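You operate a simulated robot arm through the tools that you are given. There is no shell and no other tool. Be economical: measure what you need, move in short steps, check, and stop when the job is done.

You run a simulated robot arm. Do the job below in one go: nothing can be reset, and whatever is moved stays where it is left.

## Task
Spin the orange-cap bobbin up to its red ring, speed dial on 800.
Fine: bobbin on the seat, bobbin guard shut, band lever on TIGHT; twist lever, brake knob and other bobbins end as they began. Set down upright: what you pick out.

Only the result counts: the job must be done as asked and must still hold three seconds after the hand-in. Knocking over, shifting, dropping, spilling or breaking anything else fails it. Lids that push on must go on centred and level and be pressed home; caps that screw on are set level and turned clockwise until they are tight.

## Robot
A 7-joint arm with a two-finger parallel gripper, fixed in place. Base frame: the origin is at the foot of the arm, x ahead of it, y to its left, z up. Readings come in mm, rad, newtons and seconds.
Its first joint turns from -2.897 to 2.897 rad. Payload 4.4 kg.
Tool frame: the origin (TCP) lies between the finger pads and is the grasp point; the fingertips stand 23 mm ahead of it; z points along the fingers, y is the line along which they close. Largest opening 94 mm; finger width 38, thickness 10; the body of the gripper, 54 by 96 mm, starts 39 mm behind the TCP.
Orientation is that of the tool frame in the base frame, as [roll, pitch, yaw] about the fixed x, y, z axes, in that order (R = Rz(yaw) Ry(pitch) Rx(roll)). With the fingers straight down and closing along the base's y, the tool's x points along the base's -x, its y along +y and its z along -z.

## Interface
- The arm moves only by the tool drive_tool. Its argument "series" is a list that holds one entry, the list of rows, each a list of 7 numbers: the shift along the base's x, y, z in mm, then the turn, a rotation vector about the base's x, y, z in rad, then the gripper command, from -1 (shut) to 1 (fully open), values between in proportion. In form: [[[x, y, z, ax, ay, az, hand], ...]]. A call has 1 to 12 rows; each row shifts and turns the commanded pose from where the row before left it. A row lasts 0.2 s, in which the tool goes at most 50 mm and 0.15 rad; a call with a longer step from one row to the next is refused whole, and so is a gripper value outside its range. A pose out of reach is approached as far as the arm can. The call stops where the force on the tool passes 40 N (or 10 N more than at its start, if that is more) or the arm is blocked; 0.2 s more then pass. Each finger travels about 72 mm/s and halts on what it meets, pressing with about 35 N; the grip force reading is that of the motor and also rises with nothing between the fingers. The clock runs only during rows and for 0.2 s after the last one: add rows that do not move to give the fingers time. The reply holds the time, the measured pose of the TCP, the force on the tool along the base axes, the opening and the grip force, in the units named above and with some noise, with the torque about the TCP (base axes, N m) and any sound that the robot's microphone picked up.
- Cameras (640 x 400 px; columns grow to the right, rows downward): "scene" is fixed at [48.2, -649.9, 1371.2]; the picture's right is [0.92, -0.40, 0.00], its down [-0.16, -0.36, -0.92] and it looks along [0.37, 0.84, -0.39] (base axes); focal length 372 px, centre (320, 200). "wrist" rides on the gripper at [86, 16, -74] in the tool frame; the picture's right is [-0.18, 0.98, 0.00], its down [-0.58, -0.11, -0.81] and it looks along [-0.79, -0.15, 0.59] (tool axes); focal length 243 px, centre (320, 200). There is no depth. A picture from a camera that has moved, and an enlarged one, comes with that camera's place and axes in the base frame and with its lens.
- camera(camera): a new picture of that camera. No time passes.
- zoom(camera, box): a new picture of the part [left, top, right, bottom] of that camera's present view, enlarged. No time passes.
- sign_off(): hands the job in; it is judged then, once.

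Go step by step. Nothing tells you positions but the pictures and the camera data: compare them with the known pose of the tool, close in by small moves and look again before you grip or let go. The budget is 120 turns and 84 pictures, counting those below and the enlarged ones. Unless the task says otherwise, let go and move clear before handing in, and close with one line.

The tools are called after ">>>" as a command line: name --argument value ..., lists and objects as JSON in quotes. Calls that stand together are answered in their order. drive_tool: Moves the arm, as the interface text tells. Its arguments: {"type":"object","properties":{"series":{"type":"array"}},"required":["series"]} The other tools are called the same way: camera (camera) takes a picture; zoom (camera, box) takes an enlarged picture of a part of a camera's view; sign_off () hands the job in.

At the start:

```text
time: 0.0
ee_pos: [652.4, 263.5, 1129.6]
tool_rot: [-3.14, 0.0, -3.141]
ft_force: [-0.1, 0.1, -0.4]
wrist_torque: [0.04, -0.01, 0.0]
finger_gap: 94.0
grasp_force: 0.0
```

scene: 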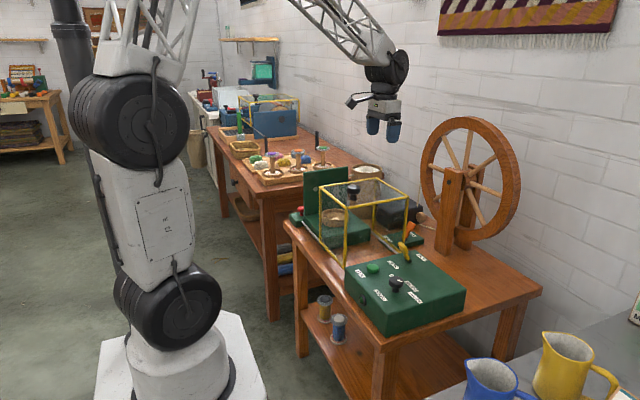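
wrist: 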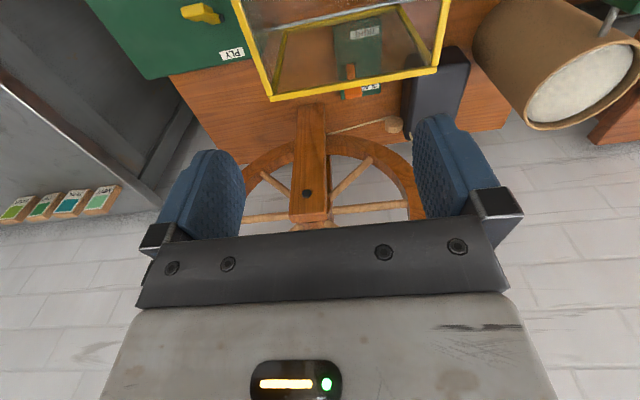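

I see a spinning wheel machine with a green control box, a yellow-framed guard, and bobbins on a board farther off. I'll zoom in on the details first.

>>> zoom --camera "scene" --box '[280, 150, 480, 275]'

>>> zoom --camera "scene" --box '[340, 230, 480, 330]'

>>> zoom --camera "scene" --box '[220, 110, 380, 210]'

>>> zoom --camera "scene" --box '[280, 260, 400, 360]'

```text
3.20 times, centred on (380, 212) of scene
camera zoom: at [48.2, -649.9, 1371.2], right [0.92, -0.4, 0.0], down [-0.16, -0.36, -0.92], along [0.37, 0.84, -0.39], focal length 1191 px, centre (128, 160)
```

zoom: 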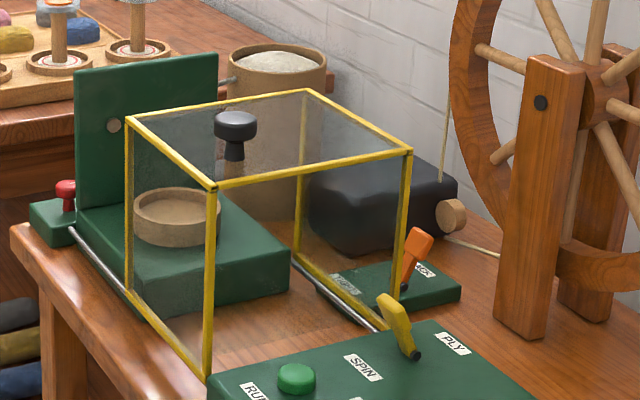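

```text
4.00 times, centred on (410, 280) of scene
camera zoom: at [48.2, -649.9, 1371.2], right [0.92, -0.4, 0.0], down [-0.16, -0.36, -0.92], along [0.37, 0.84, -0.39], focal length 1489 px, centre (-40, -120)
```

zoom: 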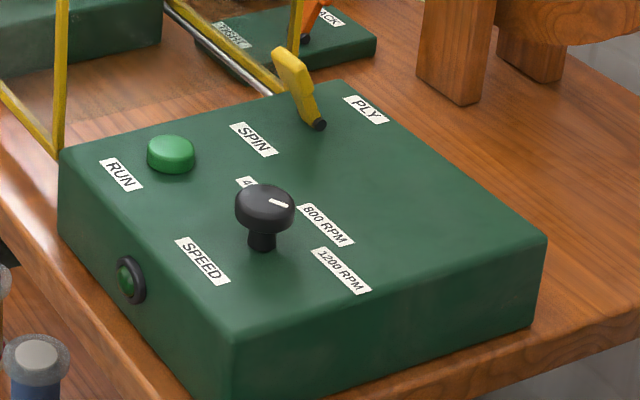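

```text
4.00 times, centred on (300, 160) of scene
camera zoom: at [48.2, -649.9, 1371.2], right [0.92, -0.4, 0.0], down [-0.16, -0.36, -0.92], along [0.37, 0.84, -0.39], focal length 1489 px, centre (400, 360)
```

zoom: 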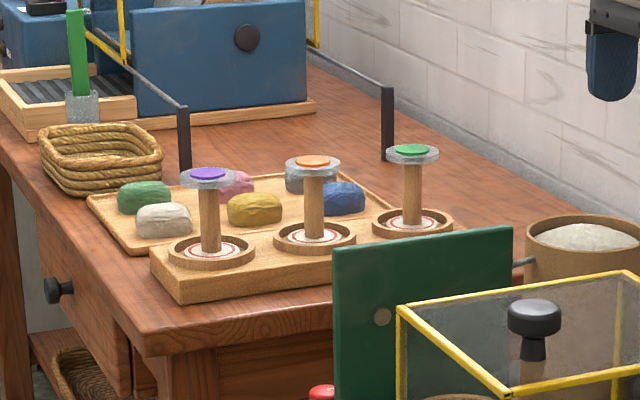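

```text
4.00 times, centred on (340, 310) of scene
camera zoom: at [48.2, -649.9, 1371.2], right [0.92, -0.4, 0.0], down [-0.16, -0.36, -0.92], along [0.37, 0.84, -0.39], focal length 1489 px, centre (240, -240)
```

zoom: 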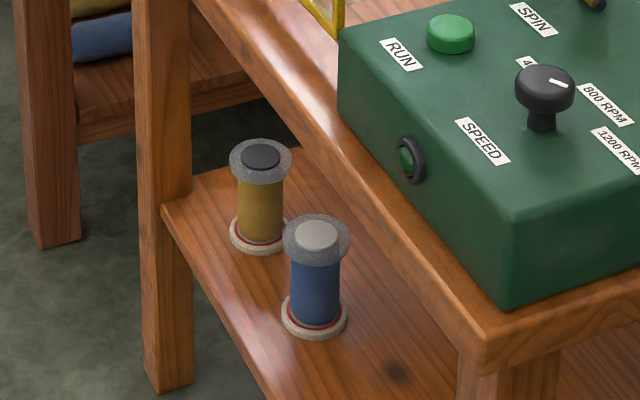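

I've located the main parts roughly. I'll turn the wrist camera toward the bobbins (+y) to triangulate.

>>> drive_tool --series '[[[-15, -5, 0, 0, 0, 0.143, 1], [-15, -5, 0, 0, 0, 0.143, 1], [-15, -5, 0, 0, 0, 0.143, 1], [-15, -5, 0, 0, 0, 0.143, 1], [-15, -5, 0, 0, 0, 0.143, 1], [-15, -5, 0, 0, 0, 0.143, 1], [-15, -5, 0, 0, 0, 0.143, 1], [-15, -5, 0, 0, 0, 0.143, 1], [-15, -5, 0, 0, 0, 0.143, 1], [-15, -5, 0, 0, 0, 0.143, 1], [-15, -5, 0, 0, 0, 0.143, 1]]]'

>>> camera --camera "wrist"

```text
time: 2.4
ee_pos: [486.4, 208.6, 1129.2]
tool_rot: [-3.141, 0.0, -1.567]
ft_force: [0.4, 0.2, -0.4]
wrist_torque: [0.0, 0.0, 0.04]
finger_gap: 94.1
grasp_force: 0.1
```

```text
77 pictures are left
camera wrist: at [472.6, 119.5, 1203.7], right [-0.98, 0.18, 0.0], down [0.11, 0.58, 0.81], along [0.15, 0.79, -0.59], focal length 243 px, centre (320, 200)
```

wrist: 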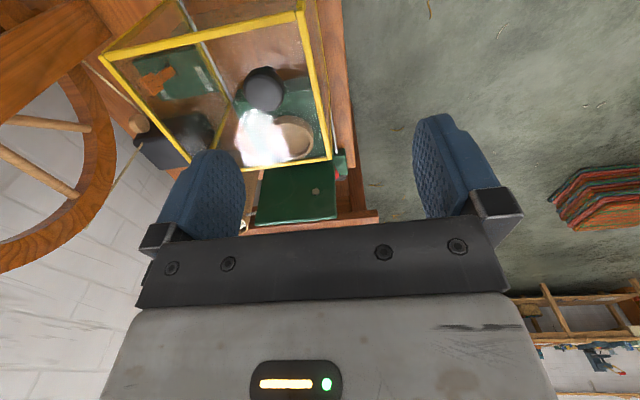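

The guard knob sits near (551,250,968). I'll move further along +y to see the bobbin rack.

>>> drive_tool --series '[[[0, 40, 5, 0, 0, 0, 1], [0, 40, 5, 0, 0, 0, 1], [0, 40, 5, 0, 0, 0, 1], [0, 40, 5, 0, 0, 0, 1], [0, 40, 5, 0, 0, 0, 1], [0, 40, 5, 0, 0, 0, 1], [0, 40, 0, 0, 0, 0, 1]]]'

>>> camera --camera "wrist"

```text
time: 4.0
ee_pos: [486.0, 489.9, 1159.7]
tool_rot: [3.14, 0.0, -1.567]
ft_force: [0.5, 0.2, -0.4]
wrist_torque: [-0.04, 0.0, 0.02]
finger_gap: 93.9
grasp_force: 0.1
```

```text
76 pictures are left
camera wrist: at [470.5, 400.4, 1234.1], right [-0.98, 0.18, 0.0], down [0.11, 0.58, 0.81], along [0.15, 0.79, -0.59], focal length 243 px, centre (320, 200)
```

wrist: 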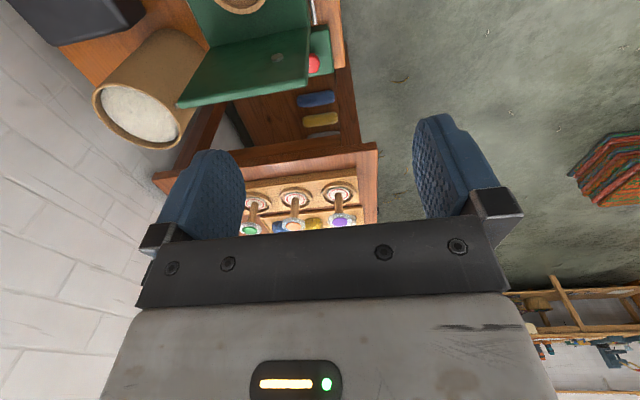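

The rack looks far away, around (640,960). I'll go closer to measure it better.

>>> drive_tool --series '[[[10, 30, 10, 0, 0, 0, 1], [10, 30, 10, 0, 0, 0, 1], [10, 30, 10, 0, 0, 0, 1], [10, 30, 0, 0, 0, 0, 1], [10, 30, 0, 0, 0, 0, 1], [10, 30, 0, 0, 0, 0, 1]]]'

>>> camera --camera "wrist"

>>> camera --camera "scene"

```text
time: 5.4
ee_pos: [546.0, 668.1, 1191.8]
tool_rot: [-3.14, 0.0, -1.569]
ft_force: [0.3, -0.2, 0.4]
wrist_torque: [0.02, -0.04, 0.01]
finger_gap: 93.6
grasp_force: 0.0
```

```text
75 pictures are left
camera wrist: at [530.7, 580.3, 1264.8], right [-0.98, 0.18, 0.0], down [0.11, 0.58, 0.81], along [0.15, 0.79, -0.59], focal length 243 px, centre (320, 200)
```

wrist: 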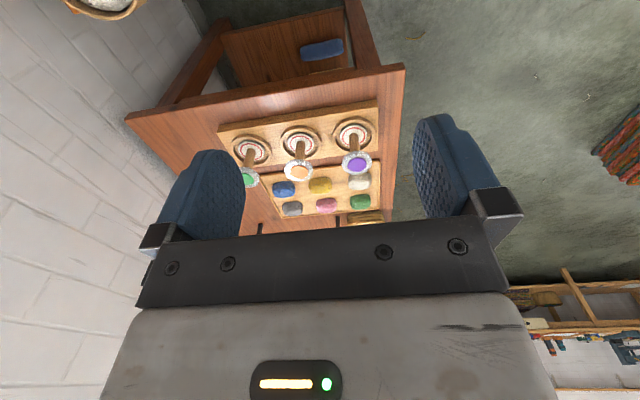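

```text
74 pictures are left
```

scene: 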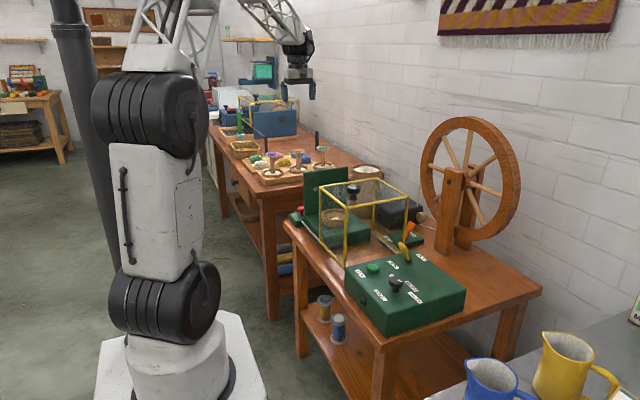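

Orange cap is at about (642,957,899), beyond top-down reach, so I plan a horizontal grasp on the core pointing outward with the camera on top. First I'll pull back and spin the wrist.

>>> drive_tool --series '[[[-20, -15, -8, 0, 0, 0.145, 1], [-20, -15, -8, 0, 0, 0.145, 1], [-20, -15, -8, 0, 0, 0.145, 1], [-20, -15, -8, 0, 0, 0.145, 1], [-20, -15, -8, 0, 0, 0.145, 1], [-20, -15, -8, 0, 0, 0.145, 1], [-20, -15, -8, 0, 0, 0.145, 1], [-20, -15, -8, 0, 0, 0.145, 1], [0, 0, 0, 0, 0, 0.145, 1], [0, 0, 0, 0, 0, 0.145, 1]]]'

```text
time: 7.6
ee_pos: [385.9, 547.8, 1126.6]
tool_rot: [3.141, 0.0, -0.12]
ft_force: [0.0, -0.5, -0.2]
wrist_torque: [0.01, 0.03, -0.01]
finger_gap: 93.8
grasp_force: 0.1
```

Tracking is good; I'll continue the spin.

>>> drive_tool --series '[[[0, 0, 0, 0, 0, 0.14, 1], [0, 0, 0, 0, 0, 0.14, 1], [0, 0, 0, 0, 0, 0.14, 1], [0, 0, 0, 0, 0, 0.14, 1], [0, 0, 0, 0, 0, 0.14, 1], [0, 0, 0, 0, 0, 0.14, 1], [0, 0, 0, 0, 0, 0.14, 1], [0, 0, 0, 0, 0, 0.14, 1]]]'

>>> camera --camera "wrist"

```text
time: 9.4
ee_pos: [386.4, 547.7, 1127.4]
tool_rot: [3.137, -0.001, 0.857]
ft_force: [0.6, 0.0, -0.6]
wrist_torque: [0.0, 0.01, -0.04]
finger_gap: 93.8
grasp_force: 0.0
out of reach, approached as far as the arm can: row 8
```

```text
73 pictures are left
camera wrist: at [456.0, 601.7, 1200.1], right [0.62, -0.78, 0.0], down [-0.47, -0.37, 0.81], along [-0.63, -0.5, -0.59], focal length 243 px, centre (320, 200)
```

wrist: 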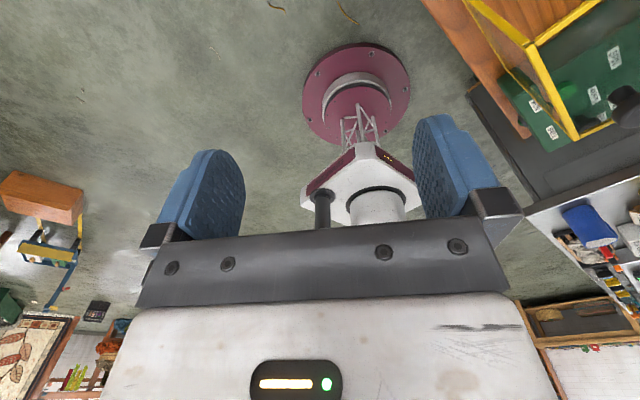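

Joint limit reached at yaw about 0.86. I'll now tilt the tool outward to horizontal.

>>> drive_tool --series '[[[0, 0, -5, 0.111, -0.096, 0, 1], [0, 0, -5, 0.111, -0.096, 0, 1], [0, 0, -5, 0.111, -0.096, 0, 1], [0, 0, -5, 0.111, -0.096, 0, 1], [0, 0, -5, 0.111, -0.096, 0, 1]]]'

```text
time: 10.6
ee_pos: [385.8, 548.3, 1100.0]
tool_rot: [3.139, -0.735, 0.855]
ft_force: [-0.1, 0.6, 0.1]
wrist_torque: [-0.02, 0.03, -0.04]
finger_gap: 94.1
grasp_force: 0.0
```

>>> drive_tool --series '[[[10, 15, -15, 0.111, -0.096, 0, 1], [10, 15, -15, 0.111, -0.096, 0, 1], [10, 15, -15, 0.111, -0.096, 0, 1], [10, 15, -15, 0.111, -0.096, 0, 1], [10, 15, -15, 0.111, -0.096, 0, 1]]]'

>>> camera --camera "wrist"

```text
time: 11.8
ee_pos: [441.0, 620.2, 1025.0]
tool_rot: [-2.757, -1.454, 0.439]
ft_force: [-2.2, 3.5, 2.7]
wrist_torque: [-0.18, -0.02, -0.21]
finger_gap: 93.9
grasp_force: 0.0
```

```text
72 pictures are left
camera wrist: at [412.6, 557.6, 1117.5], right [0.7, -0.68, -0.23], down [-0.69, -0.54, -0.49], along [0.21, 0.49, -0.84], focal length 243 px, centre (320, 200)
```

wrist: 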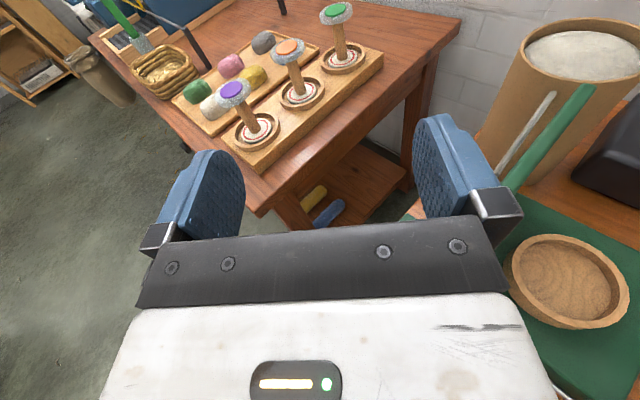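

Great view: bobbins visible, camera on top; orange bobbin axis is at about (650,957), core centre z≈850. I'll level the tool and go to a standoff.

>>> drive_tool --series '[[[16, 28, -8, 0.02, -0.018, 0.02, 1], [16, 28, -8, 0.02, -0.018, 0.02, 1], [16, 28, -8, 0.02, -0.018, 0.02, 1], [16, 28, -8, 0.02, -0.018, 0.02, 1], [16, 28, -8, 0, 0, 0, 1], [16, 28, -8, 0, 0, 0, 1], [16, 28, -8, 0, 0, 0, 1]]]'

>>> camera --camera "wrist"

```text
time: 13.4
ee_pos: [511.5, 847.7, 982.9]
tool_rot: [1.017, -1.567, 3.049]
ft_force: [-0.5, 0.4, -0.1]
wrist_torque: [-0.05, -0.03, 0.04]
finger_gap: 94.2
grasp_force: 0.1
out of reach, approached as far as the arm can: row 2, 3, 4, 5
```

```text
71 pictures are left
camera wrist: at [479.6, 777.0, 1068.0], right [0.78, -0.59, -0.18], down [-0.57, -0.58, -0.58], along [0.24, 0.56, -0.79], focal length 243 px, centre (320, 200)
```

wrist: 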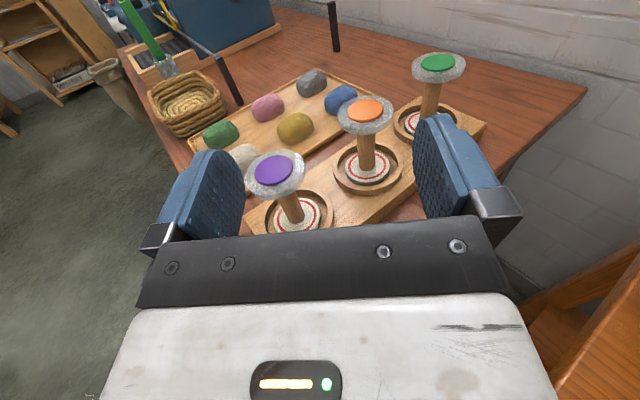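

The tool is horizontal at azimuth 53°. The orange axis is at about (645,961), so I'll shift right and descend to the standoff.

>>> drive_tool --series '[[[17, 6, 0, 0, 0, 0, 1], [17, 6, -10, 0, 0, 0, 1], [17, 6, -20, 0, 0, 0, 1], [16, 7, -25, 0, 0, 0, 1], [0, 0, -25, 0, 0, 0, 1], [0, 0, -25, 0, 0, 0, 1], [0, 0, 0, 0, 0, 0, 1]]]'

>>> camera --camera "wrist"

```text
time: 15.0
ee_pos: [516.7, 881.3, 894.7]
tool_rot: [0.996, -1.568, 3.066]
ft_force: [-0.1, 0.5, 0.5]
wrist_torque: [-0.01, 0.0, -0.01]
finger_gap: 94.2
grasp_force: 0.1
out of reach, approached as far as the arm can: row 1, 2, 3, 4, 5, 6
```

```text
70 pictures are left
camera wrist: at [485.5, 811.1, 980.2], right [0.78, -0.6, -0.18], down [-0.57, -0.58, -0.58], along [0.24, 0.56, -0.79], focal length 243 px, centre (320, 200)
```

wrist: 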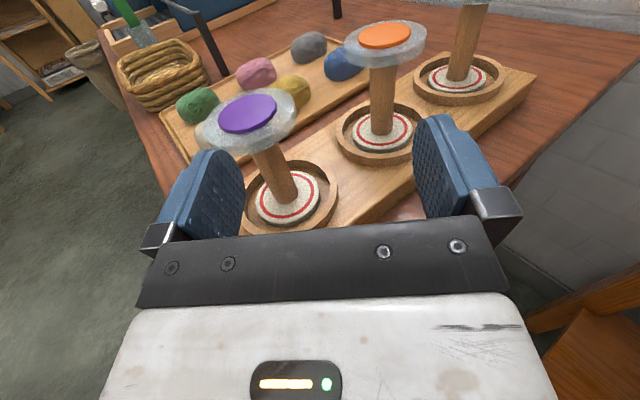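

A wrist joint limit couples tool azimuth with position, so I'll turn the tool azimuth to about 48° and then shift right.

>>> drive_tool --series '[[[0, -8, 0, 0, 0, -0.04, 1], [0, -8, 0, 0, 0, -0.04, 1], [18, 3, 0, 0, 0, -0.01, 1], [18, 3, 0, 0, 0, 0, 1], [15, 3, 0, 0, 0, 0, 1], [0, 0, -15, 0, 0, 0, 1], [0, 0, -15, 0, 0, 0, 1], [0, 0, -10, 0, 0, 0, 1], [0, 0, 0, 0, 0, 0, 1]]]'

>>> camera --camera "wrist"

>>> camera --camera "scene"

```text
time: 17.0
ee_pos: [567.5, 875.9, 855.6]
tool_rot: [0.598, -1.564, -2.896]
ft_force: [-0.2, 0.2, -1.1]
wrist_torque: [-0.01, 0.0, 0.01]
finger_gap: 94.0
grasp_force: 0.0
```

```text
69 pictures are left
camera wrist: at [530.1, 807.2, 940.3], right [0.73, -0.65, -0.18], down [-0.61, -0.53, -0.59], along [0.29, 0.54, -0.79], focal length 243 px, centre (320, 200)
```

wrist: 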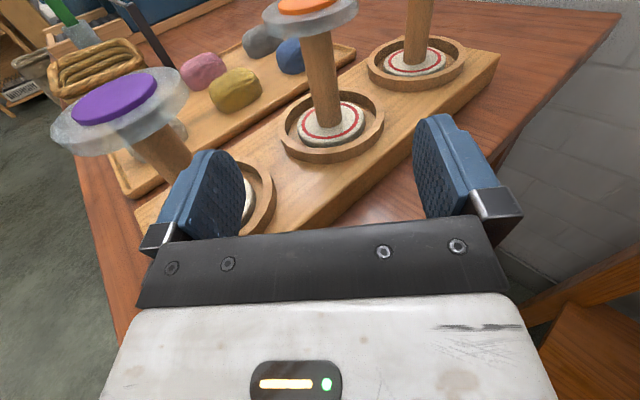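

```text
68 pictures are left
```

scene: 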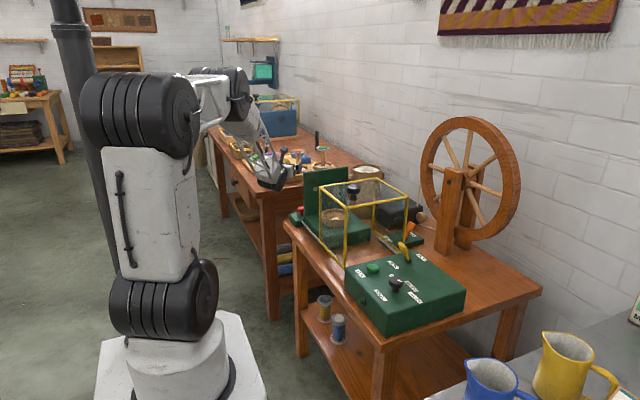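

Clearance to the purple bobbin is small, so I'll narrow the gripper to 60 mm, then advance most of the way along the tool axis.

>>> drive_tool --series '[[[2.6, -2.3, -1, 0, 0, 0, 0.25], [0, 0, -1, 0, 0, 0, 0.25], [13, 15, 0, 0, 0, 0, 0.25], [13, 15, 0, 0, 0, 0, 0.25], [13, 15, 0, 0, 0, 0, 0.25], [0, 0, 0, 0, 0, 0, 0.25]]]'

>>> camera --camera "wrist"

```text
time: 18.4
ee_pos: [609.7, 919.5, 851.7]
tool_rot: [0.599, -1.564, -2.897]
ft_force: [0.3, 0.1, -0.1]
wrist_torque: [0.02, -0.04, 0.0]
finger_gap: 58.7
grasp_force: 0.1
```

```text
67 pictures are left
camera wrist: at [572.4, 849.8, 938.2], right [0.73, -0.65, -0.18], down [-0.61, -0.53, -0.59], along [0.29, 0.54, -0.79], focal length 243 px, centre (320, 200)
```

wrist: 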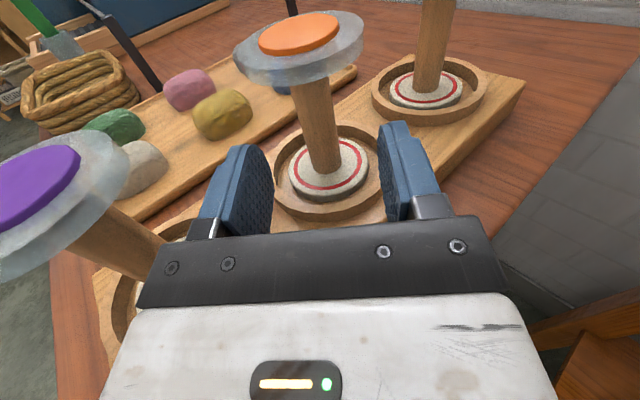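

Well aligned; I'll advance the remaining 52 mm and look before closing.

>>> drive_tool --series '[[[12, 13, 0, 0, 0, 0, 0.25], [12, 13, 0, 0, 0, 0, 0.25], [10, 11, 0, 0, 0, 0, 0.25], [0, 0, 0, 0, 0, 0, 0.25]]]'

>>> camera --camera "wrist"

```text
time: 19.4
ee_pos: [643.9, 955.7, 852.1]
tool_rot: [0.665, -1.567, -2.964]
ft_force: [-0.1, -0.8, -0.5]
wrist_torque: [0.01, 0.02, 0.02]
finger_gap: 58.8
grasp_force: 0.0
```

```text
66 pictures are left
camera wrist: at [607.8, 886.4, 938.8], right [0.73, -0.65, -0.18], down [-0.61, -0.53, -0.59], along [0.29, 0.54, -0.79], focal length 243 px, centre (320, 200)
```

wrist: 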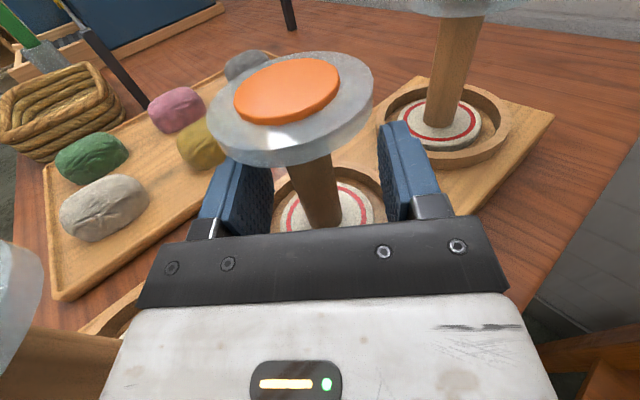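

Core lies between the fingers; I'll close gently in steps.

>>> drive_tool --series '[[[0, 0, 0, 0, 0, 0, 0], [0, 0, 0, 0, 0, 0, -0.3], [0, 0, 0, 0, 0, 0, -0.6], [0, 0, 0, 0, 0, 0, -1], [0, 0, 0, 0, 0, 0, -1], [0, 0, 0, 0, 0, 0, -1]]]'

>>> camera --camera "wrist"

```text
time: 20.8
ee_pos: [644.6, 954.7, 853.5]
tool_rot: [0.611, -1.564, -2.911]
ft_force: [-0.6, 1.2, 0.9]
wrist_torque: [0.08, 0.06, 0.01]
finger_gap: 22.9
grasp_force: 35.1
```

```text
65 pictures are left
camera wrist: at [607.7, 886.3, 939.0], right [0.73, -0.65, -0.18], down [-0.61, -0.53, -0.59], along [0.29, 0.54, -0.79], focal length 243 px, centre (320, 200)
```

wrist: 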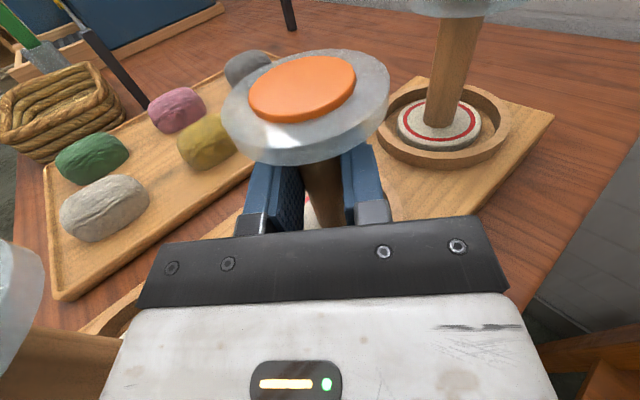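

Gripped at 22.9 mm. I'll lift slightly, shift a bit right away from purple, then lift more.

>>> drive_tool --series '[[[0, 0, 4, 0, 0, 0, -1], [3, -2.6, 0, 0, 0, 0, -1], [0, 0, 10, 0, 0, 0, -1], [0, 0, 10, 0, 0, 0, -1], [0, 0, 10, 0, 0, 0, -1]]]'

>>> camera --camera "wrist"

```text
time: 22.0
ee_pos: [646.1, 953.0, 886.6]
tool_rot: [0.651, -1.564, -2.95]
ft_force: [0.3, -1.0, -1.7]
wrist_torque: [0.01, -0.01, -0.01]
finger_gap: 22.6
grasp_force: 34.6
```

```text
64 pictures are left
camera wrist: at [609.7, 884.2, 972.2], right [0.73, -0.65, -0.18], down [-0.61, -0.53, -0.59], along [0.29, 0.54, -0.79], focal length 243 px, centre (320, 200)
```

wrist: 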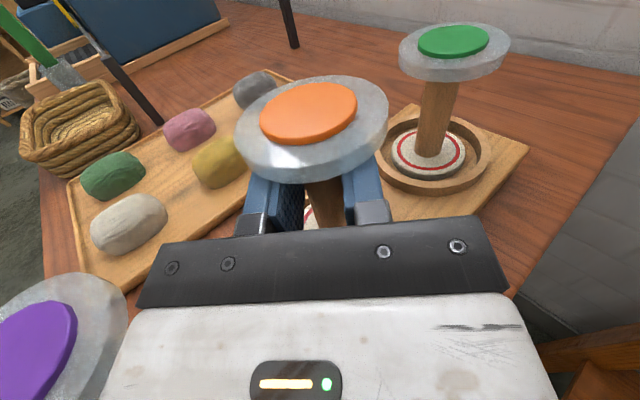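

Lifted cleanly. Now up, back away radially.

>>> drive_tool --series '[[[0, 0, 30, 0, 0, 0, -1], [0, 0, 30, 0, 0, 0, -1], [0, 0, 30, 0, 0, 0, -1], [0, 0, 30, 0, 0, 0, -1], [-20, -25, 0, 0, 0, 0, -1], [-25, -30, 0, 0, 0, 0, -1], [-25, -30, 0, 0, 0, 0, -1], [-25, -30, 0, 0, 0, 0, -1], [-25, -30, 0, 0, 0, -0.05, -1], [-25, -30, 0, 0, 0, -0.1, -1], [-20, -30, 0, 0, 0, -0.1, -1], [-10, -25, 0, 0, 0, -0.1, -1]]]'

```text
time: 24.6
ee_pos: [471.5, 722.8, 1006.6]
tool_rot: [0.669, -1.562, 2.965]
ft_force: [0.4, 0.6, -0.7]
wrist_torque: [0.05, 0.0, 0.01]
finger_gap: 22.8
grasp_force: 35.2
```

>>> drive_tool --series '[[[-5, -30, 0, 0, 0, -0.1, -1], [-5, -30, 0, 0, 0, -0.1, -1], [-5, -30, 0, 0, 0, -0.1, -1], [-5, -30, 0, 0, 0, -0.1, -1], [-5, -30, 0, 0, 0, -0.06, -1], [-5, -30, 0, 0, 0, 0, -1], [0, -30, 0, 0, 0, 0, -1], [0, -30, 0, 0, 0, 0, -1], [0, -25, 0, 0, 0, 0, -1]]]'

>>> camera --camera "wrist"

>>> camera --camera "scene"

```text
time: 26.6
ee_pos: [442.5, 458.1, 1006.7]
tool_rot: [0.478, -1.562, 2.698]
ft_force: [-0.4, 0.2, -0.5]
wrist_torque: [0.0, -0.01, -0.02]
finger_gap: 22.6
grasp_force: 34.9
```

```text
63 pictures are left
camera wrist: at [369.3, 437.4, 1091.7], right [0.03, -0.98, -0.18], down [-0.81, 0.08, -0.59], along [0.59, 0.17, -0.79], focal length 243 px, centre (320, 200)
```

wrist: 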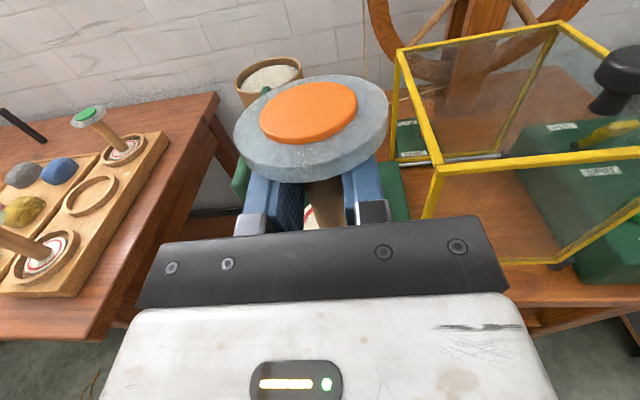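

```text
62 pictures are left
```

scene: 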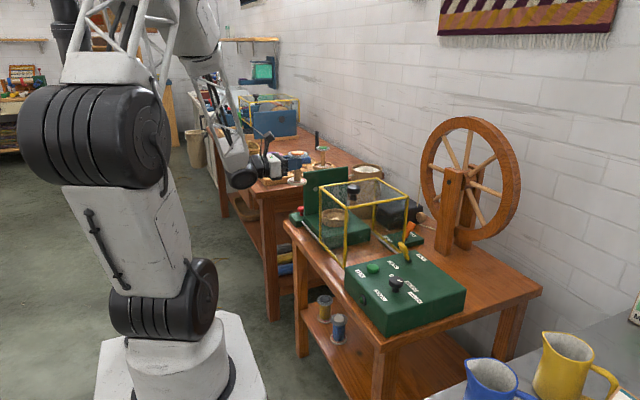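

Bobbin hangs upright. To measure the seat I'll shift sideways and up for an unobstructed look.

>>> drive_tool --series '[[[0, 25, 20, 0, 0, 0, -1], [0, 25, 20, 0, 0, 0, -1], [0, 25, 10, 0, 0, 0, -1], [0, 25, 0, 0, 0, 0, -1], [0, 0, 0, 0, 0, 0, -1]]]'

>>> camera --camera "wrist"

```text
time: 27.8
ee_pos: [450.2, 552.5, 1066.3]
tool_rot: [-0.63, -1.558, -2.492]
ft_force: [0.8, -0.5, -0.4]
wrist_torque: [-0.04, 0.0, 0.02]
finger_gap: 22.8
grasp_force: 35.1
```

```text
61 pictures are left
camera wrist: at [376.8, 531.8, 1151.1], right [0.02, -0.98, -0.19], down [-0.8, 0.1, -0.59], along [0.6, 0.17, -0.79], focal length 243 px, centre (320, 200)
```

wrist: 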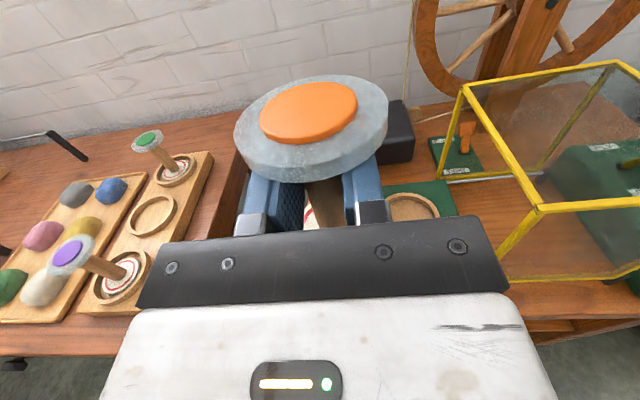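

>>> drive_tool --series '[[[-25, 15, 10, 0, 0, 0, -1], [-25, 15, 10, 0, 0, 0, -1], [-25, 15, 0, 0, 0, 0, -1], [-25, 0, 0, 0, 0, 0, -1], [0, 0, 0, 0, 0, 0, -1]]]'

>>> zoom --camera "wrist" --box '[340, 60, 640, 248]'

```text
time: 28.9
ee_pos: [432.9, 545.0, 1097.3]
tool_rot: [-1.099, -1.545, -2.171]
ft_force: [0.0, -0.6, -1.4]
wrist_torque: [0.0, 0.01, 0.01]
finger_gap: 22.7
grasp_force: 35.2
stopped in row 5: the arm was blocked; the commanded pose is now the measured one
```

```text
2.13 times, centred on (490, 154) of wrist
camera zoom: at [356.9, 534.3, 1181.4], right [-0.12, -0.97, -0.21], down [-0.78, 0.22, -0.59], along [0.62, 0.09, -0.78], focal length 516 px, centre (-42, 298)
```

zoom: 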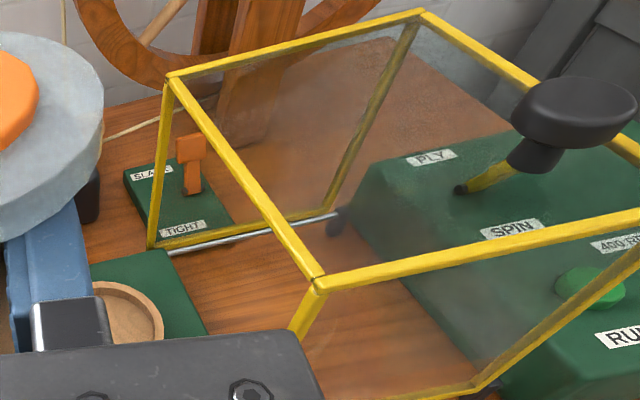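

Seat cup centre is about (591,459), rim z≈793. I'll straighten the tool and move over the seat, keeping high.

>>> drive_tool --series '[[[8, -20, 0, 0, 0, 0.04, -1], [8, -20, -10, 0, 0, 0.04, -1], [10, -20, -20, 0, 0, 0.05, -1], [20, -20, -20, 0, 0, 0, -1], [25, -6, -20, 0, 0, 0, -1], [25, 0, -20, 0, 0, 0, -1], [25, 0, -20, 0, 0, 0, -1], [25, 0, -15, 0, 0, 0, -1], [9, 0, 0, 0, 0, 0, -1], [0, 0, 0, 0, 0, 0, -1]]]'

>>> zoom --camera "scene" --box '[260, 130, 440, 242]'

>>> camera --camera "wrist"

```text
time: 31.1
ee_pos: [581.3, 463.5, 967.7]
tool_rot: [-0.981, -1.553, -2.147]
ft_force: [-0.1, 0.3, -0.3]
wrist_torque: [-0.01, -0.01, 0.02]
finger_gap: 22.7
grasp_force: 35.3
```

```text
3.56 times, centred on (350, 186) of scene
camera zoom: at [48.2, -649.9, 1371.2], right [0.92, -0.4, 0.0], down [-0.16, -0.36, -0.92], along [0.37, 0.84, -0.39], focal length 1324 px, centre (213, 250)
```

zoom: 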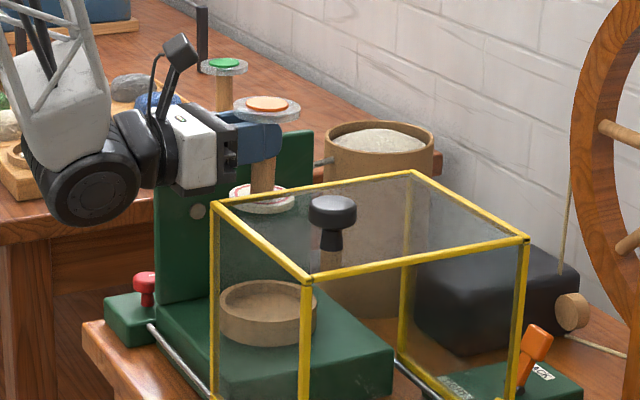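

```text
58 pictures are left
camera wrist: at [507.6, 442.6, 1052.3], right [0.02, -0.98, -0.2], down [-0.8, 0.11, -0.59], along [0.6, 0.17, -0.78], focal length 243 px, centre (320, 200)
```

wrist: 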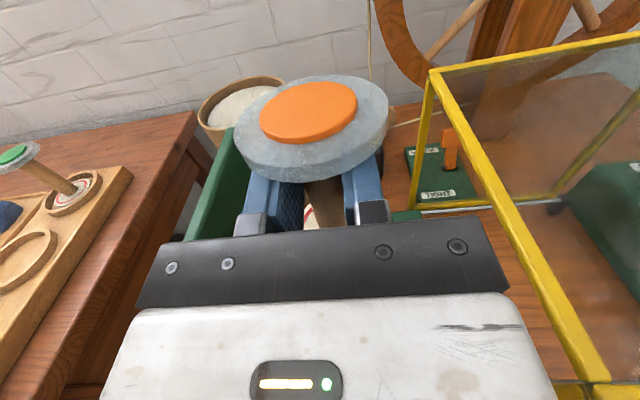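

Bobbin hangs from its top flange in the fingers, upright. Adjust +6 in x, −4.5 in y, and descend to just above the cup rim.

>>> drive_tool --series '[[[3, -2, -15, 0, 0, 0, -1], [3, -2, -20, 0, 0, 0, -1], [0, 0, -20, 0, 0, 0, -1], [0, 0, -15, 0, 0, 0, -1], [0, 0, -8, 0, 0, 0, -1], [0, 0, 0, 0, 0, 0, -1]]]'

>>> zoom --camera "scene" --box '[290, 160, 390, 222]'

```text
time: 32.5
ee_pos: [587.0, 458.2, 886.0]
tool_rot: [-0.97, -1.554, -2.152]
ft_force: [0.5, 0.1, -0.6]
wrist_torque: [-0.01, 0.01, -0.01]
finger_gap: 22.7
grasp_force: 34.6
```

```text
6.40 times, centred on (340, 191) of scene
camera zoom: at [48.2, -649.9, 1371.2], right [0.92, -0.4, 0.0], down [-0.16, -0.36, -0.92], along [0.37, 0.84, -0.39], focal length 2382 px, centre (192, 258)
```

zoom: 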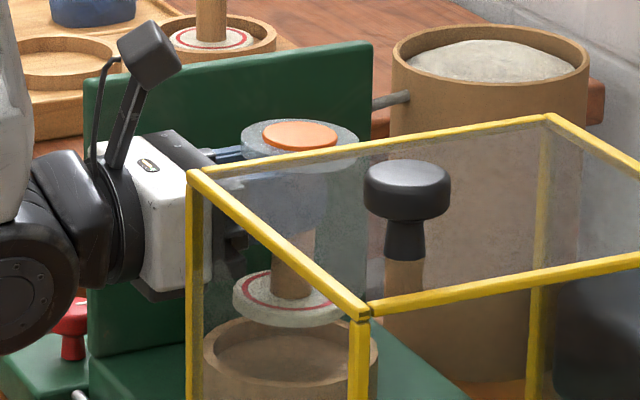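

Aligned over the cup. Descending into it.

>>> drive_tool --series '[[[0, 2.5, -8, 0, 0, 0, -1], [0, 0, -8, 0, 0, 0, -1], [0, 0, -8, 0, 0, 0, -1], [0, 0, -6, 0, 0, 0, -1], [0, 0, 0, 0, 0, 0, -1]]]'

>>> zoom --camera "scene" --box '[290, 170, 390, 232]'

```text
time: 33.7
ee_pos: [587.0, 461.4, 856.8]
tool_rot: [-0.973, -1.553, -2.154]
ft_force: [1.2, 0.9, -0.7]
wrist_torque: [0.01, 0.03, -0.05]
finger_gap: 22.6
grasp_force: 34.5
```

```text
6.40 times, centred on (340, 201) of scene
camera zoom: at [48.2, -649.9, 1371.2], right [0.92, -0.4, 0.0], down [-0.16, -0.36, -0.92], along [0.37, 0.84, -0.39], focal length 2382 px, centre (192, 194)
```

zoom: 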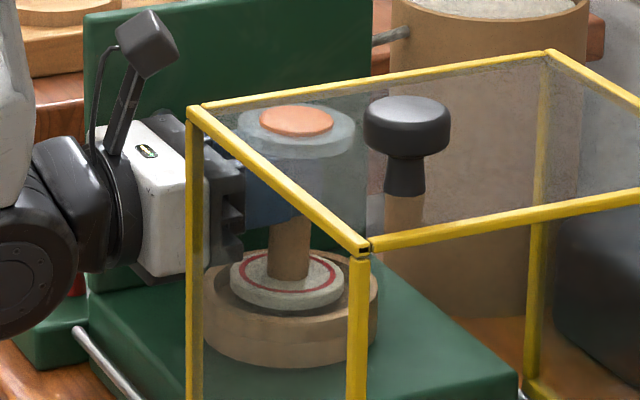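

Flange is at rim level and centred. Lowering in small rows until contact shows.

>>> drive_tool --series '[[[0, 0, -5, 0, 0, 0, -1], [0, 0, -5, 0, 0, 0, -1], [0, 0, -4, 0, 0, 0, -1], [0, 0, 0, 0, 0, 0, -1]]]'

>>> zoom --camera "scene" --box '[290, 170, 390, 232]'

```text
time: 34.7
ee_pos: [587.9, 462.5, 845.9]
tool_rot: [-0.921, -1.548, -2.204]
ft_force: [-4.6, 8.0, 32.3]
wrist_torque: [-0.16, -0.78, 0.17]
finger_gap: 23.3
grasp_force: 35.1
```

```text
6.40 times, centred on (340, 201) of scene
camera zoom: at [48.2, -649.9, 1371.2], right [0.92, -0.4, 0.0], down [-0.16, -0.36, -0.92], along [0.37, 0.84, -0.39], focal length 2382 px, centre (192, 194)
```

zoom: 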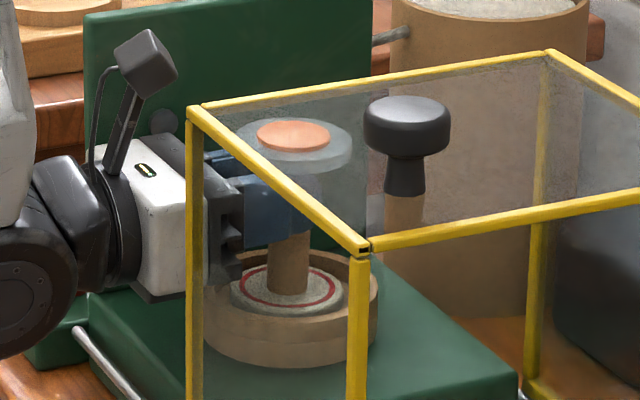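

Contact at about 32 N: the bobbin has reached the floor of the seat. I'll relax upward slightly and open.

>>> drive_tool --series '[[[0, 0, 2, 0, 0, 0, -1], [0, 0, 0, 0, 0, 0, -0.6], [0, 0, 0, 0, 0, 0, -0.3], [0, 0, 0, 0, 0, 0, 0], [0, 0, 0, 0, 0, 0, 0.2], [0, 0, 0, 0, 0, 0, 0.2]]]'

>>> zoom --camera "scene" --box '[290, 170, 390, 232]'

>>> camera --camera "wrist"

```text
time: 36.1
ee_pos: [586.3, 462.5, 844.5]
tool_rot: [-0.975, -1.554, -2.152]
ft_force: [0.0, 0.5, 0.1]
wrist_torque: [-0.02, 0.0, 0.0]
finger_gap: 56.3
grasp_force: 0.0
```

```text
6.40 times, centred on (340, 201) of scene
camera zoom: at [48.2, -649.9, 1371.2], right [0.92, -0.4, 0.0], down [-0.16, -0.36, -0.92], along [0.37, 0.84, -0.39], focal length 2382 px, centre (192, 194)
```

zoom: 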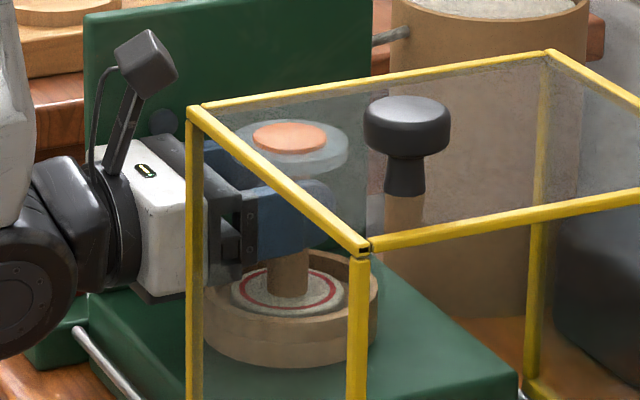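

```text
53 pictures are left
camera wrist: at [513.4, 442.0, 930.3], right [0.02, -0.98, -0.2], down [-0.8, 0.11, -0.59], along [0.6, 0.17, -0.78], focal length 243 px, centre (320, 200)
```

wrist: 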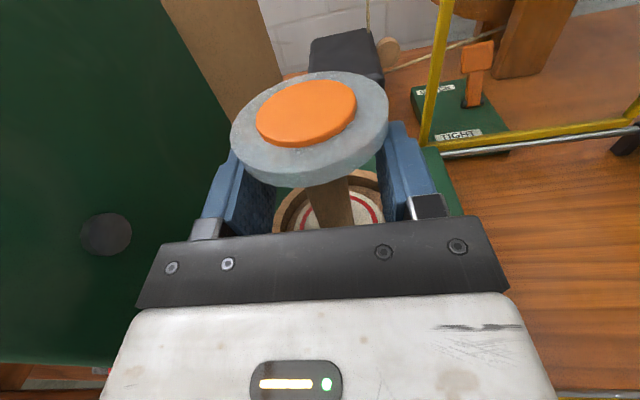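

Released; bobbin stands. Backing out along −x and checking the seating.

>>> drive_tool --series '[[[-15, 0, 0, 0, 0, 0, 0.2], [-20, 0, 0, 0, 0, 0, 0.2], [-25, 0, 0, 0, 0, 0, 0.2], [-25, 0, 0, 0, 0, 0, 0.2], [-25, 0, 10, 0, 0, 0, 0.2], [-20, 0, 20, 0, 0, 0, 0.2]]]'

>>> zoom --camera "scene" --box '[290, 170, 390, 232]'

>>> camera --camera "wrist"

```text
time: 37.5
ee_pos: [455.5, 462.1, 874.9]
tool_rot: [-0.967, -1.553, -2.164]
ft_force: [-0.5, -0.3, -0.2]
wrist_torque: [0.0, -0.02, 0.0]
finger_gap: 56.1
grasp_force: 0.0
```

```text
6.40 times, centred on (340, 201) of scene
camera zoom: at [48.2, -649.9, 1371.2], right [0.92, -0.4, 0.0], down [-0.16, -0.36, -0.92], along [0.37, 0.84, -0.39], focal length 2382 px, centre (192, 194)
```

zoom: 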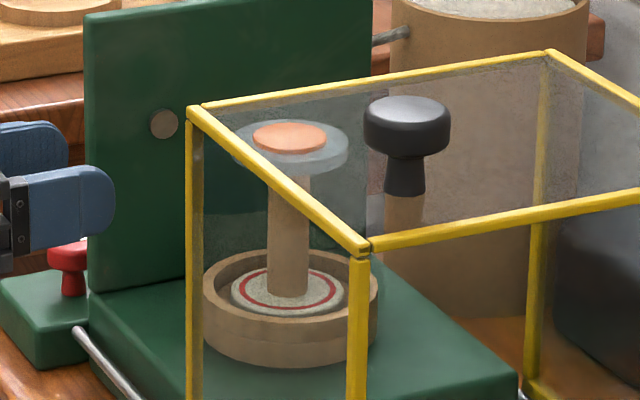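

```text
51 pictures are left
camera wrist: at [382.1, 441.6, 960.4], right [0.02, -0.98, -0.2], down [-0.8, 0.11, -0.59], along [0.6, 0.17, -0.78], focal length 243 px, centre (320, 200)
```

wrist: 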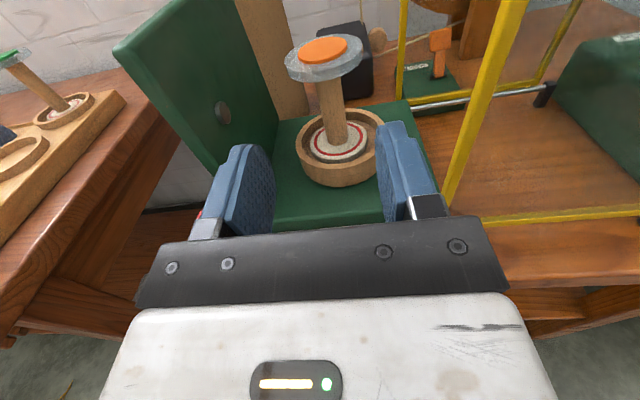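

Bobbin sits upright in the seat. Band lever is around (796..810,296) leaning to SLACK, better reached after the guard is shut. I'll return to tool-down: raise first, then tilt.

>>> drive_tool --series '[[[-5, 5, 40, 0, 0, 0, 0.2], [-5, 5, 45, 0, 0, 0, 0.2], [-5, 5, 45, 0, 0, 0, 0.2], [-5, 5, 45, 0, 0.03, 0, 0.2], [0, 5, 30, 0, 0.14, 0, 0.2], [0, 0, 20, 0, 0.14, 0, 0.2], [0, 0, 10, 0, 0.14, 0, 0.2], [0, 0, 0, 0, 0.14, 0, 0.2], [0, 0, 0, 0, 0.14, 0, 0.2], [0, 0, 0, 0, 0.14, 0, 0.2], [0, 0, 0, 0, 0.14, 0, 0.2]]]'

```text
time: 39.9
ee_pos: [438.5, 489.5, 1111.2]
tool_rot: [-3.117, -0.569, -0.015]
ft_force: [0.1, -0.1, -0.2]
wrist_torque: [0.02, 0.02, 0.03]
finger_gap: 56.5
grasp_force: 0.0
```

>>> drive_tool --series '[[[0, 0, 0, 0, 0.14, 0, 0.2], [0, 0, 0, 0, 0.14, 0, 0.2], [0, 0, 0, 0, 0.14, 0, 0.2], [0, 0, 0, 0, 0.145, 0, 0.2], [0, -10, 0, 0, 0, -0.145, 0.2], [0, -10, 0, 0, 0, -0.145, 0.2], [0, -10, 0, 0, 0, -0.145, 0.2], [0, -10, 0, 0, 0, -0.145, 0.2], [0, -10, 0, 0, 0, -0.145, 0.2], [0, -10, 0, 0, 0, -0.145, 0.2], [0, -10, 0, 0, 0, -0.145, 0.2], [0, -10, 0, 0, 0, -0.145, 0.2]]]'

>>> drive_tool --series '[[[0, -10, 0, 0, 0, -0.145, 0.2], [0, -10, 0, 0, 0, -0.145, 0.2], [0, -10, 0, 0, 0, -0.145, 0.2], [0, -10, 0, 0, 0, -0.145, 0.2], [0, -10, 0, 0, 0, -0.145, 0.2], [0, -10, 0, 0, 0, -0.145, 0.2], [0, -10, 0, 0, 0, -0.145, 0.2], [0, -10, 0, 0, 0, -0.145, 0.2], [0, 0, 0, 0, 0, -0.145, 0.2], [0, 0, 0, 0, 0, -0.145, 0.2], [0, 0, 0, 0, 0, -0.145, 0.2], [0, 0, 0, 0, 0, -0.145, 0.2]]]'

```text
time: 42.5
ee_pos: [438.8, 406.1, 1110.0]
tool_rot: [-3.128, -0.005, -1.176]
ft_force: [-0.1, 0.3, 0.1]
wrist_torque: [0.04, 0.04, 0.0]
finger_gap: 56.3
grasp_force: 0.1
```

```text
time: 45.1
ee_pos: [436.6, 326.7, 1109.9]
tool_rot: [-3.128, -0.005, -2.918]
ft_force: [0.0, 0.2, 0.1]
wrist_torque: [-0.01, -0.02, 0.0]
finger_gap: 56.4
grasp_force: 0.0
```

>>> drive_tool --series '[[[10, -10, -10, 0, 0, -0.11, 0.6], [10, -10, -10, 0, 0, -0.11, 0.6], [10, -10, -10, 0, 0, 0, 0.6], [0, -5, -5, 0, 0, 0, 0.6]]]'

>>> camera --camera "wrist"

>>> zoom --camera "scene" --box '[280, 120, 440, 220]'

```text
time: 46.1
ee_pos: [467.8, 292.2, 1075.8]
tool_rot: [-3.127, -0.005, -3.136]
ft_force: [-0.2, -0.6, -0.1]
wrist_torque: [-0.02, 0.0, -0.03]
finger_gap: 74.9
grasp_force: 0.0
```

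```text
50 pictures are left
camera wrist: at [382.7, 307.0, 1149.7], right [0.18, 0.98, -0.02], down [0.59, -0.09, 0.8], along [0.79, -0.15, -0.59], focal length 243 px, centre (320, 200)
```

wrist: 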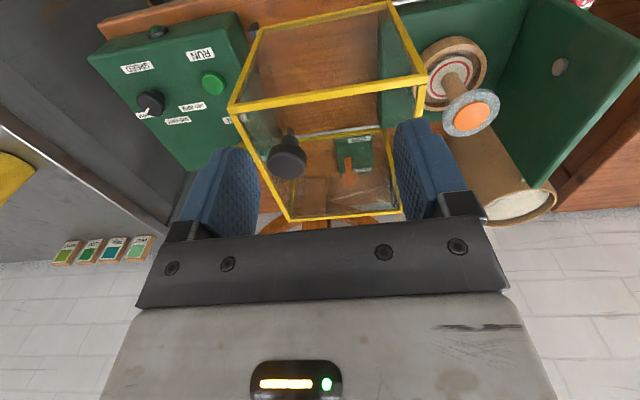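

```text
4.00 times, centred on (360, 170) of scene
camera zoom: at [48.2, -649.9, 1371.2], right [0.92, -0.4, 0.0], down [-0.16, -0.36, -0.92], along [0.37, 0.84, -0.39], focal length 1489 px, centre (160, 320)
```

zoom: 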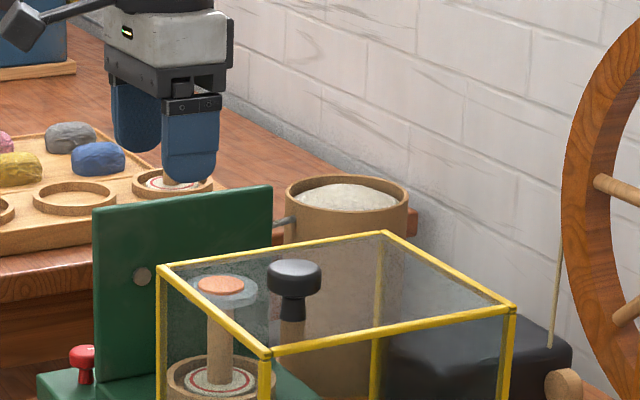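

Knob located at about (543,243,975). Moving above it.

>>> drive_tool --series '[[[15, -10, 0, 0, 0, 0, 0.6], [20, -13, 0, 0, 0, 0, 0.6], [20, -13, -12, 0, 0, 0, 0.6], [20, -13, -15, 0, 0, 0, 0.6], [0, 0, -15, 0, 0, 0, 0.6], [0, 0, 0, 0, 0, 0, 0.6]]]'

>>> camera --camera "wrist"

>>> zoom --camera "scene" --box '[300, 130, 420, 205]'

```text
time: 47.5
ee_pos: [542.8, 243.1, 1033.3]
tool_rot: [-3.127, -0.005, -3.136]
ft_force: [0.7, 0.0, -0.4]
wrist_torque: [0.02, 0.03, 0.02]
finger_gap: 75.3
grasp_force: 0.0
```

```text
48 pictures are left
camera wrist: at [458.6, 258.1, 1106.7], right [0.18, 0.98, -0.02], down [0.59, -0.09, 0.8], along [0.79, -0.15, -0.59], focal length 243 px, centre (320, 200)
```

wrist: 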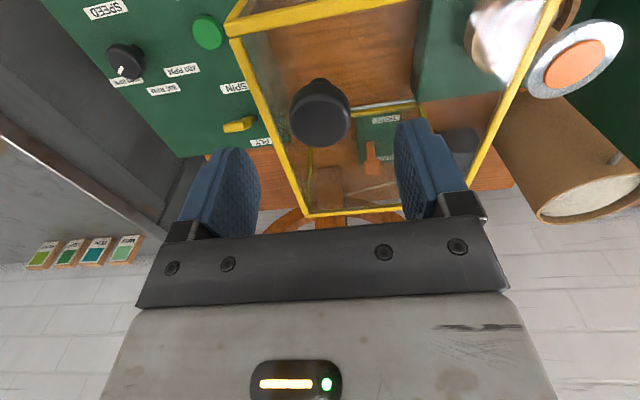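

```text
5.33 times, centred on (360, 168) of scene
camera zoom: at [48.2, -649.9, 1371.2], right [0.92, -0.4, 0.0], down [-0.16, -0.36, -0.92], along [0.37, 0.84, -0.39], focal length 1985 px, centre (107, 373)
```

zoom: 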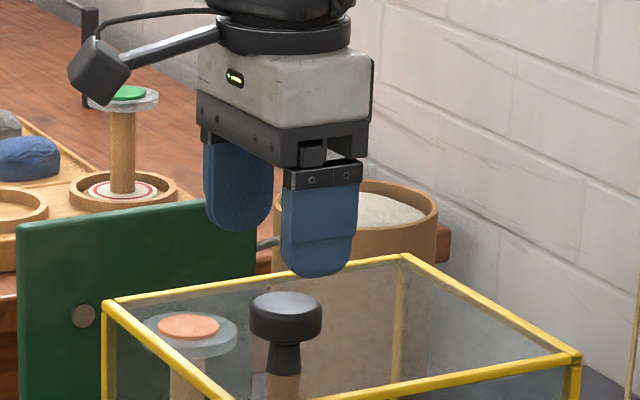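

Aligned above the knob; descend and grip it.

>>> drive_tool --series '[[[1, -1, -20, 0, 0, 0, 0.6], [0, 0, -20, 0, 0, 0, 0.6], [0, 0, -15, 0, 0, 0, 0.6], [0, 0, -10, 0, 0, 0, 0.6], [0, 0, 0, 0, 0, 0, 0], [0, 0, 0, 0, 0, 0, -0.6], [0, 0, 0, 0, 0, 0, -0.6]]]'

>>> zoom --camera "scene" --box '[300, 130, 420, 205]'

```text
time: 49.1
ee_pos: [543.2, 241.8, 969.2]
tool_rot: [-3.128, -0.006, -3.134]
ft_force: [-1.0, -0.8, 0.9]
wrist_torque: [-0.03, -0.1, 0.01]
finger_gap: 39.4
grasp_force: 45.4
```

```text
5.33 times, centred on (360, 168) of scene
camera zoom: at [48.2, -649.9, 1371.2], right [0.92, -0.4, 0.0], down [-0.16, -0.36, -0.92], along [0.37, 0.84, -0.39], focal length 1985 px, centre (107, 373)
```

zoom: 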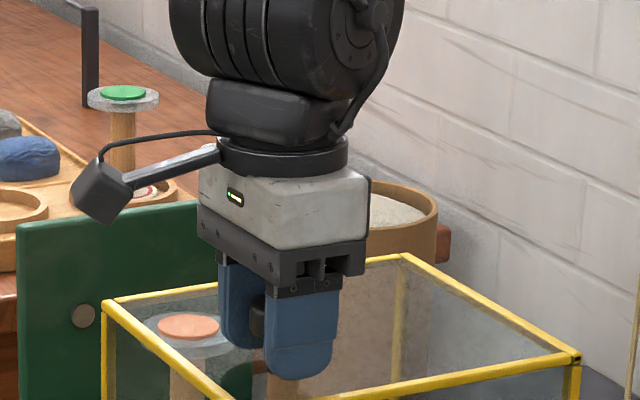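

Knob gripped (39 mm). Now slide the guard slowly in +y toward the plate.

>>> drive_tool --series '[[[0, 10, 0, 0, 0, 0, -0.6], [0, 15, 0, 0, 0, 0, -0.6], [0, 15, 0, 0, 0, 0, -0.6], [0, 15, 0, 0, 0, 0, -0.6]]]'

>>> zoom --camera "scene" --box '[280, 150, 440, 250]'

```text
time: 50.1
ee_pos: [544.2, 296.0, 970.2]
tool_rot: [-3.126, -0.006, -3.133]
ft_force: [23.8, -0.9, -10.0]
wrist_torque: [0.05, -0.77, 0.17]
finger_gap: 39.4
grasp_force: 45.0
```

```text
4.00 times, centred on (360, 200) of scene
camera zoom: at [48.2, -649.9, 1371.2], right [0.92, -0.4, 0.0], down [-0.16, -0.36, -0.92], along [0.37, 0.84, -0.39], focal length 1489 px, centre (160, 200)
```

zoom: 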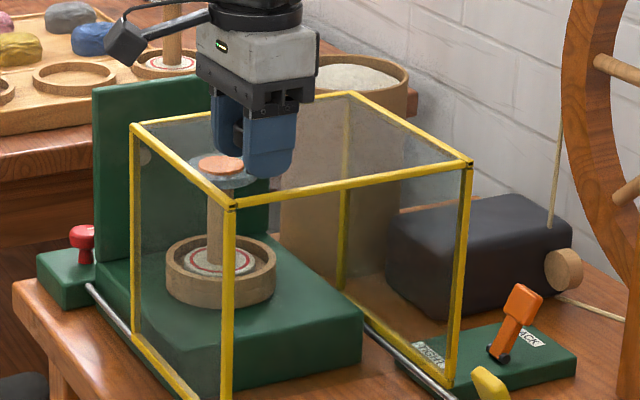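

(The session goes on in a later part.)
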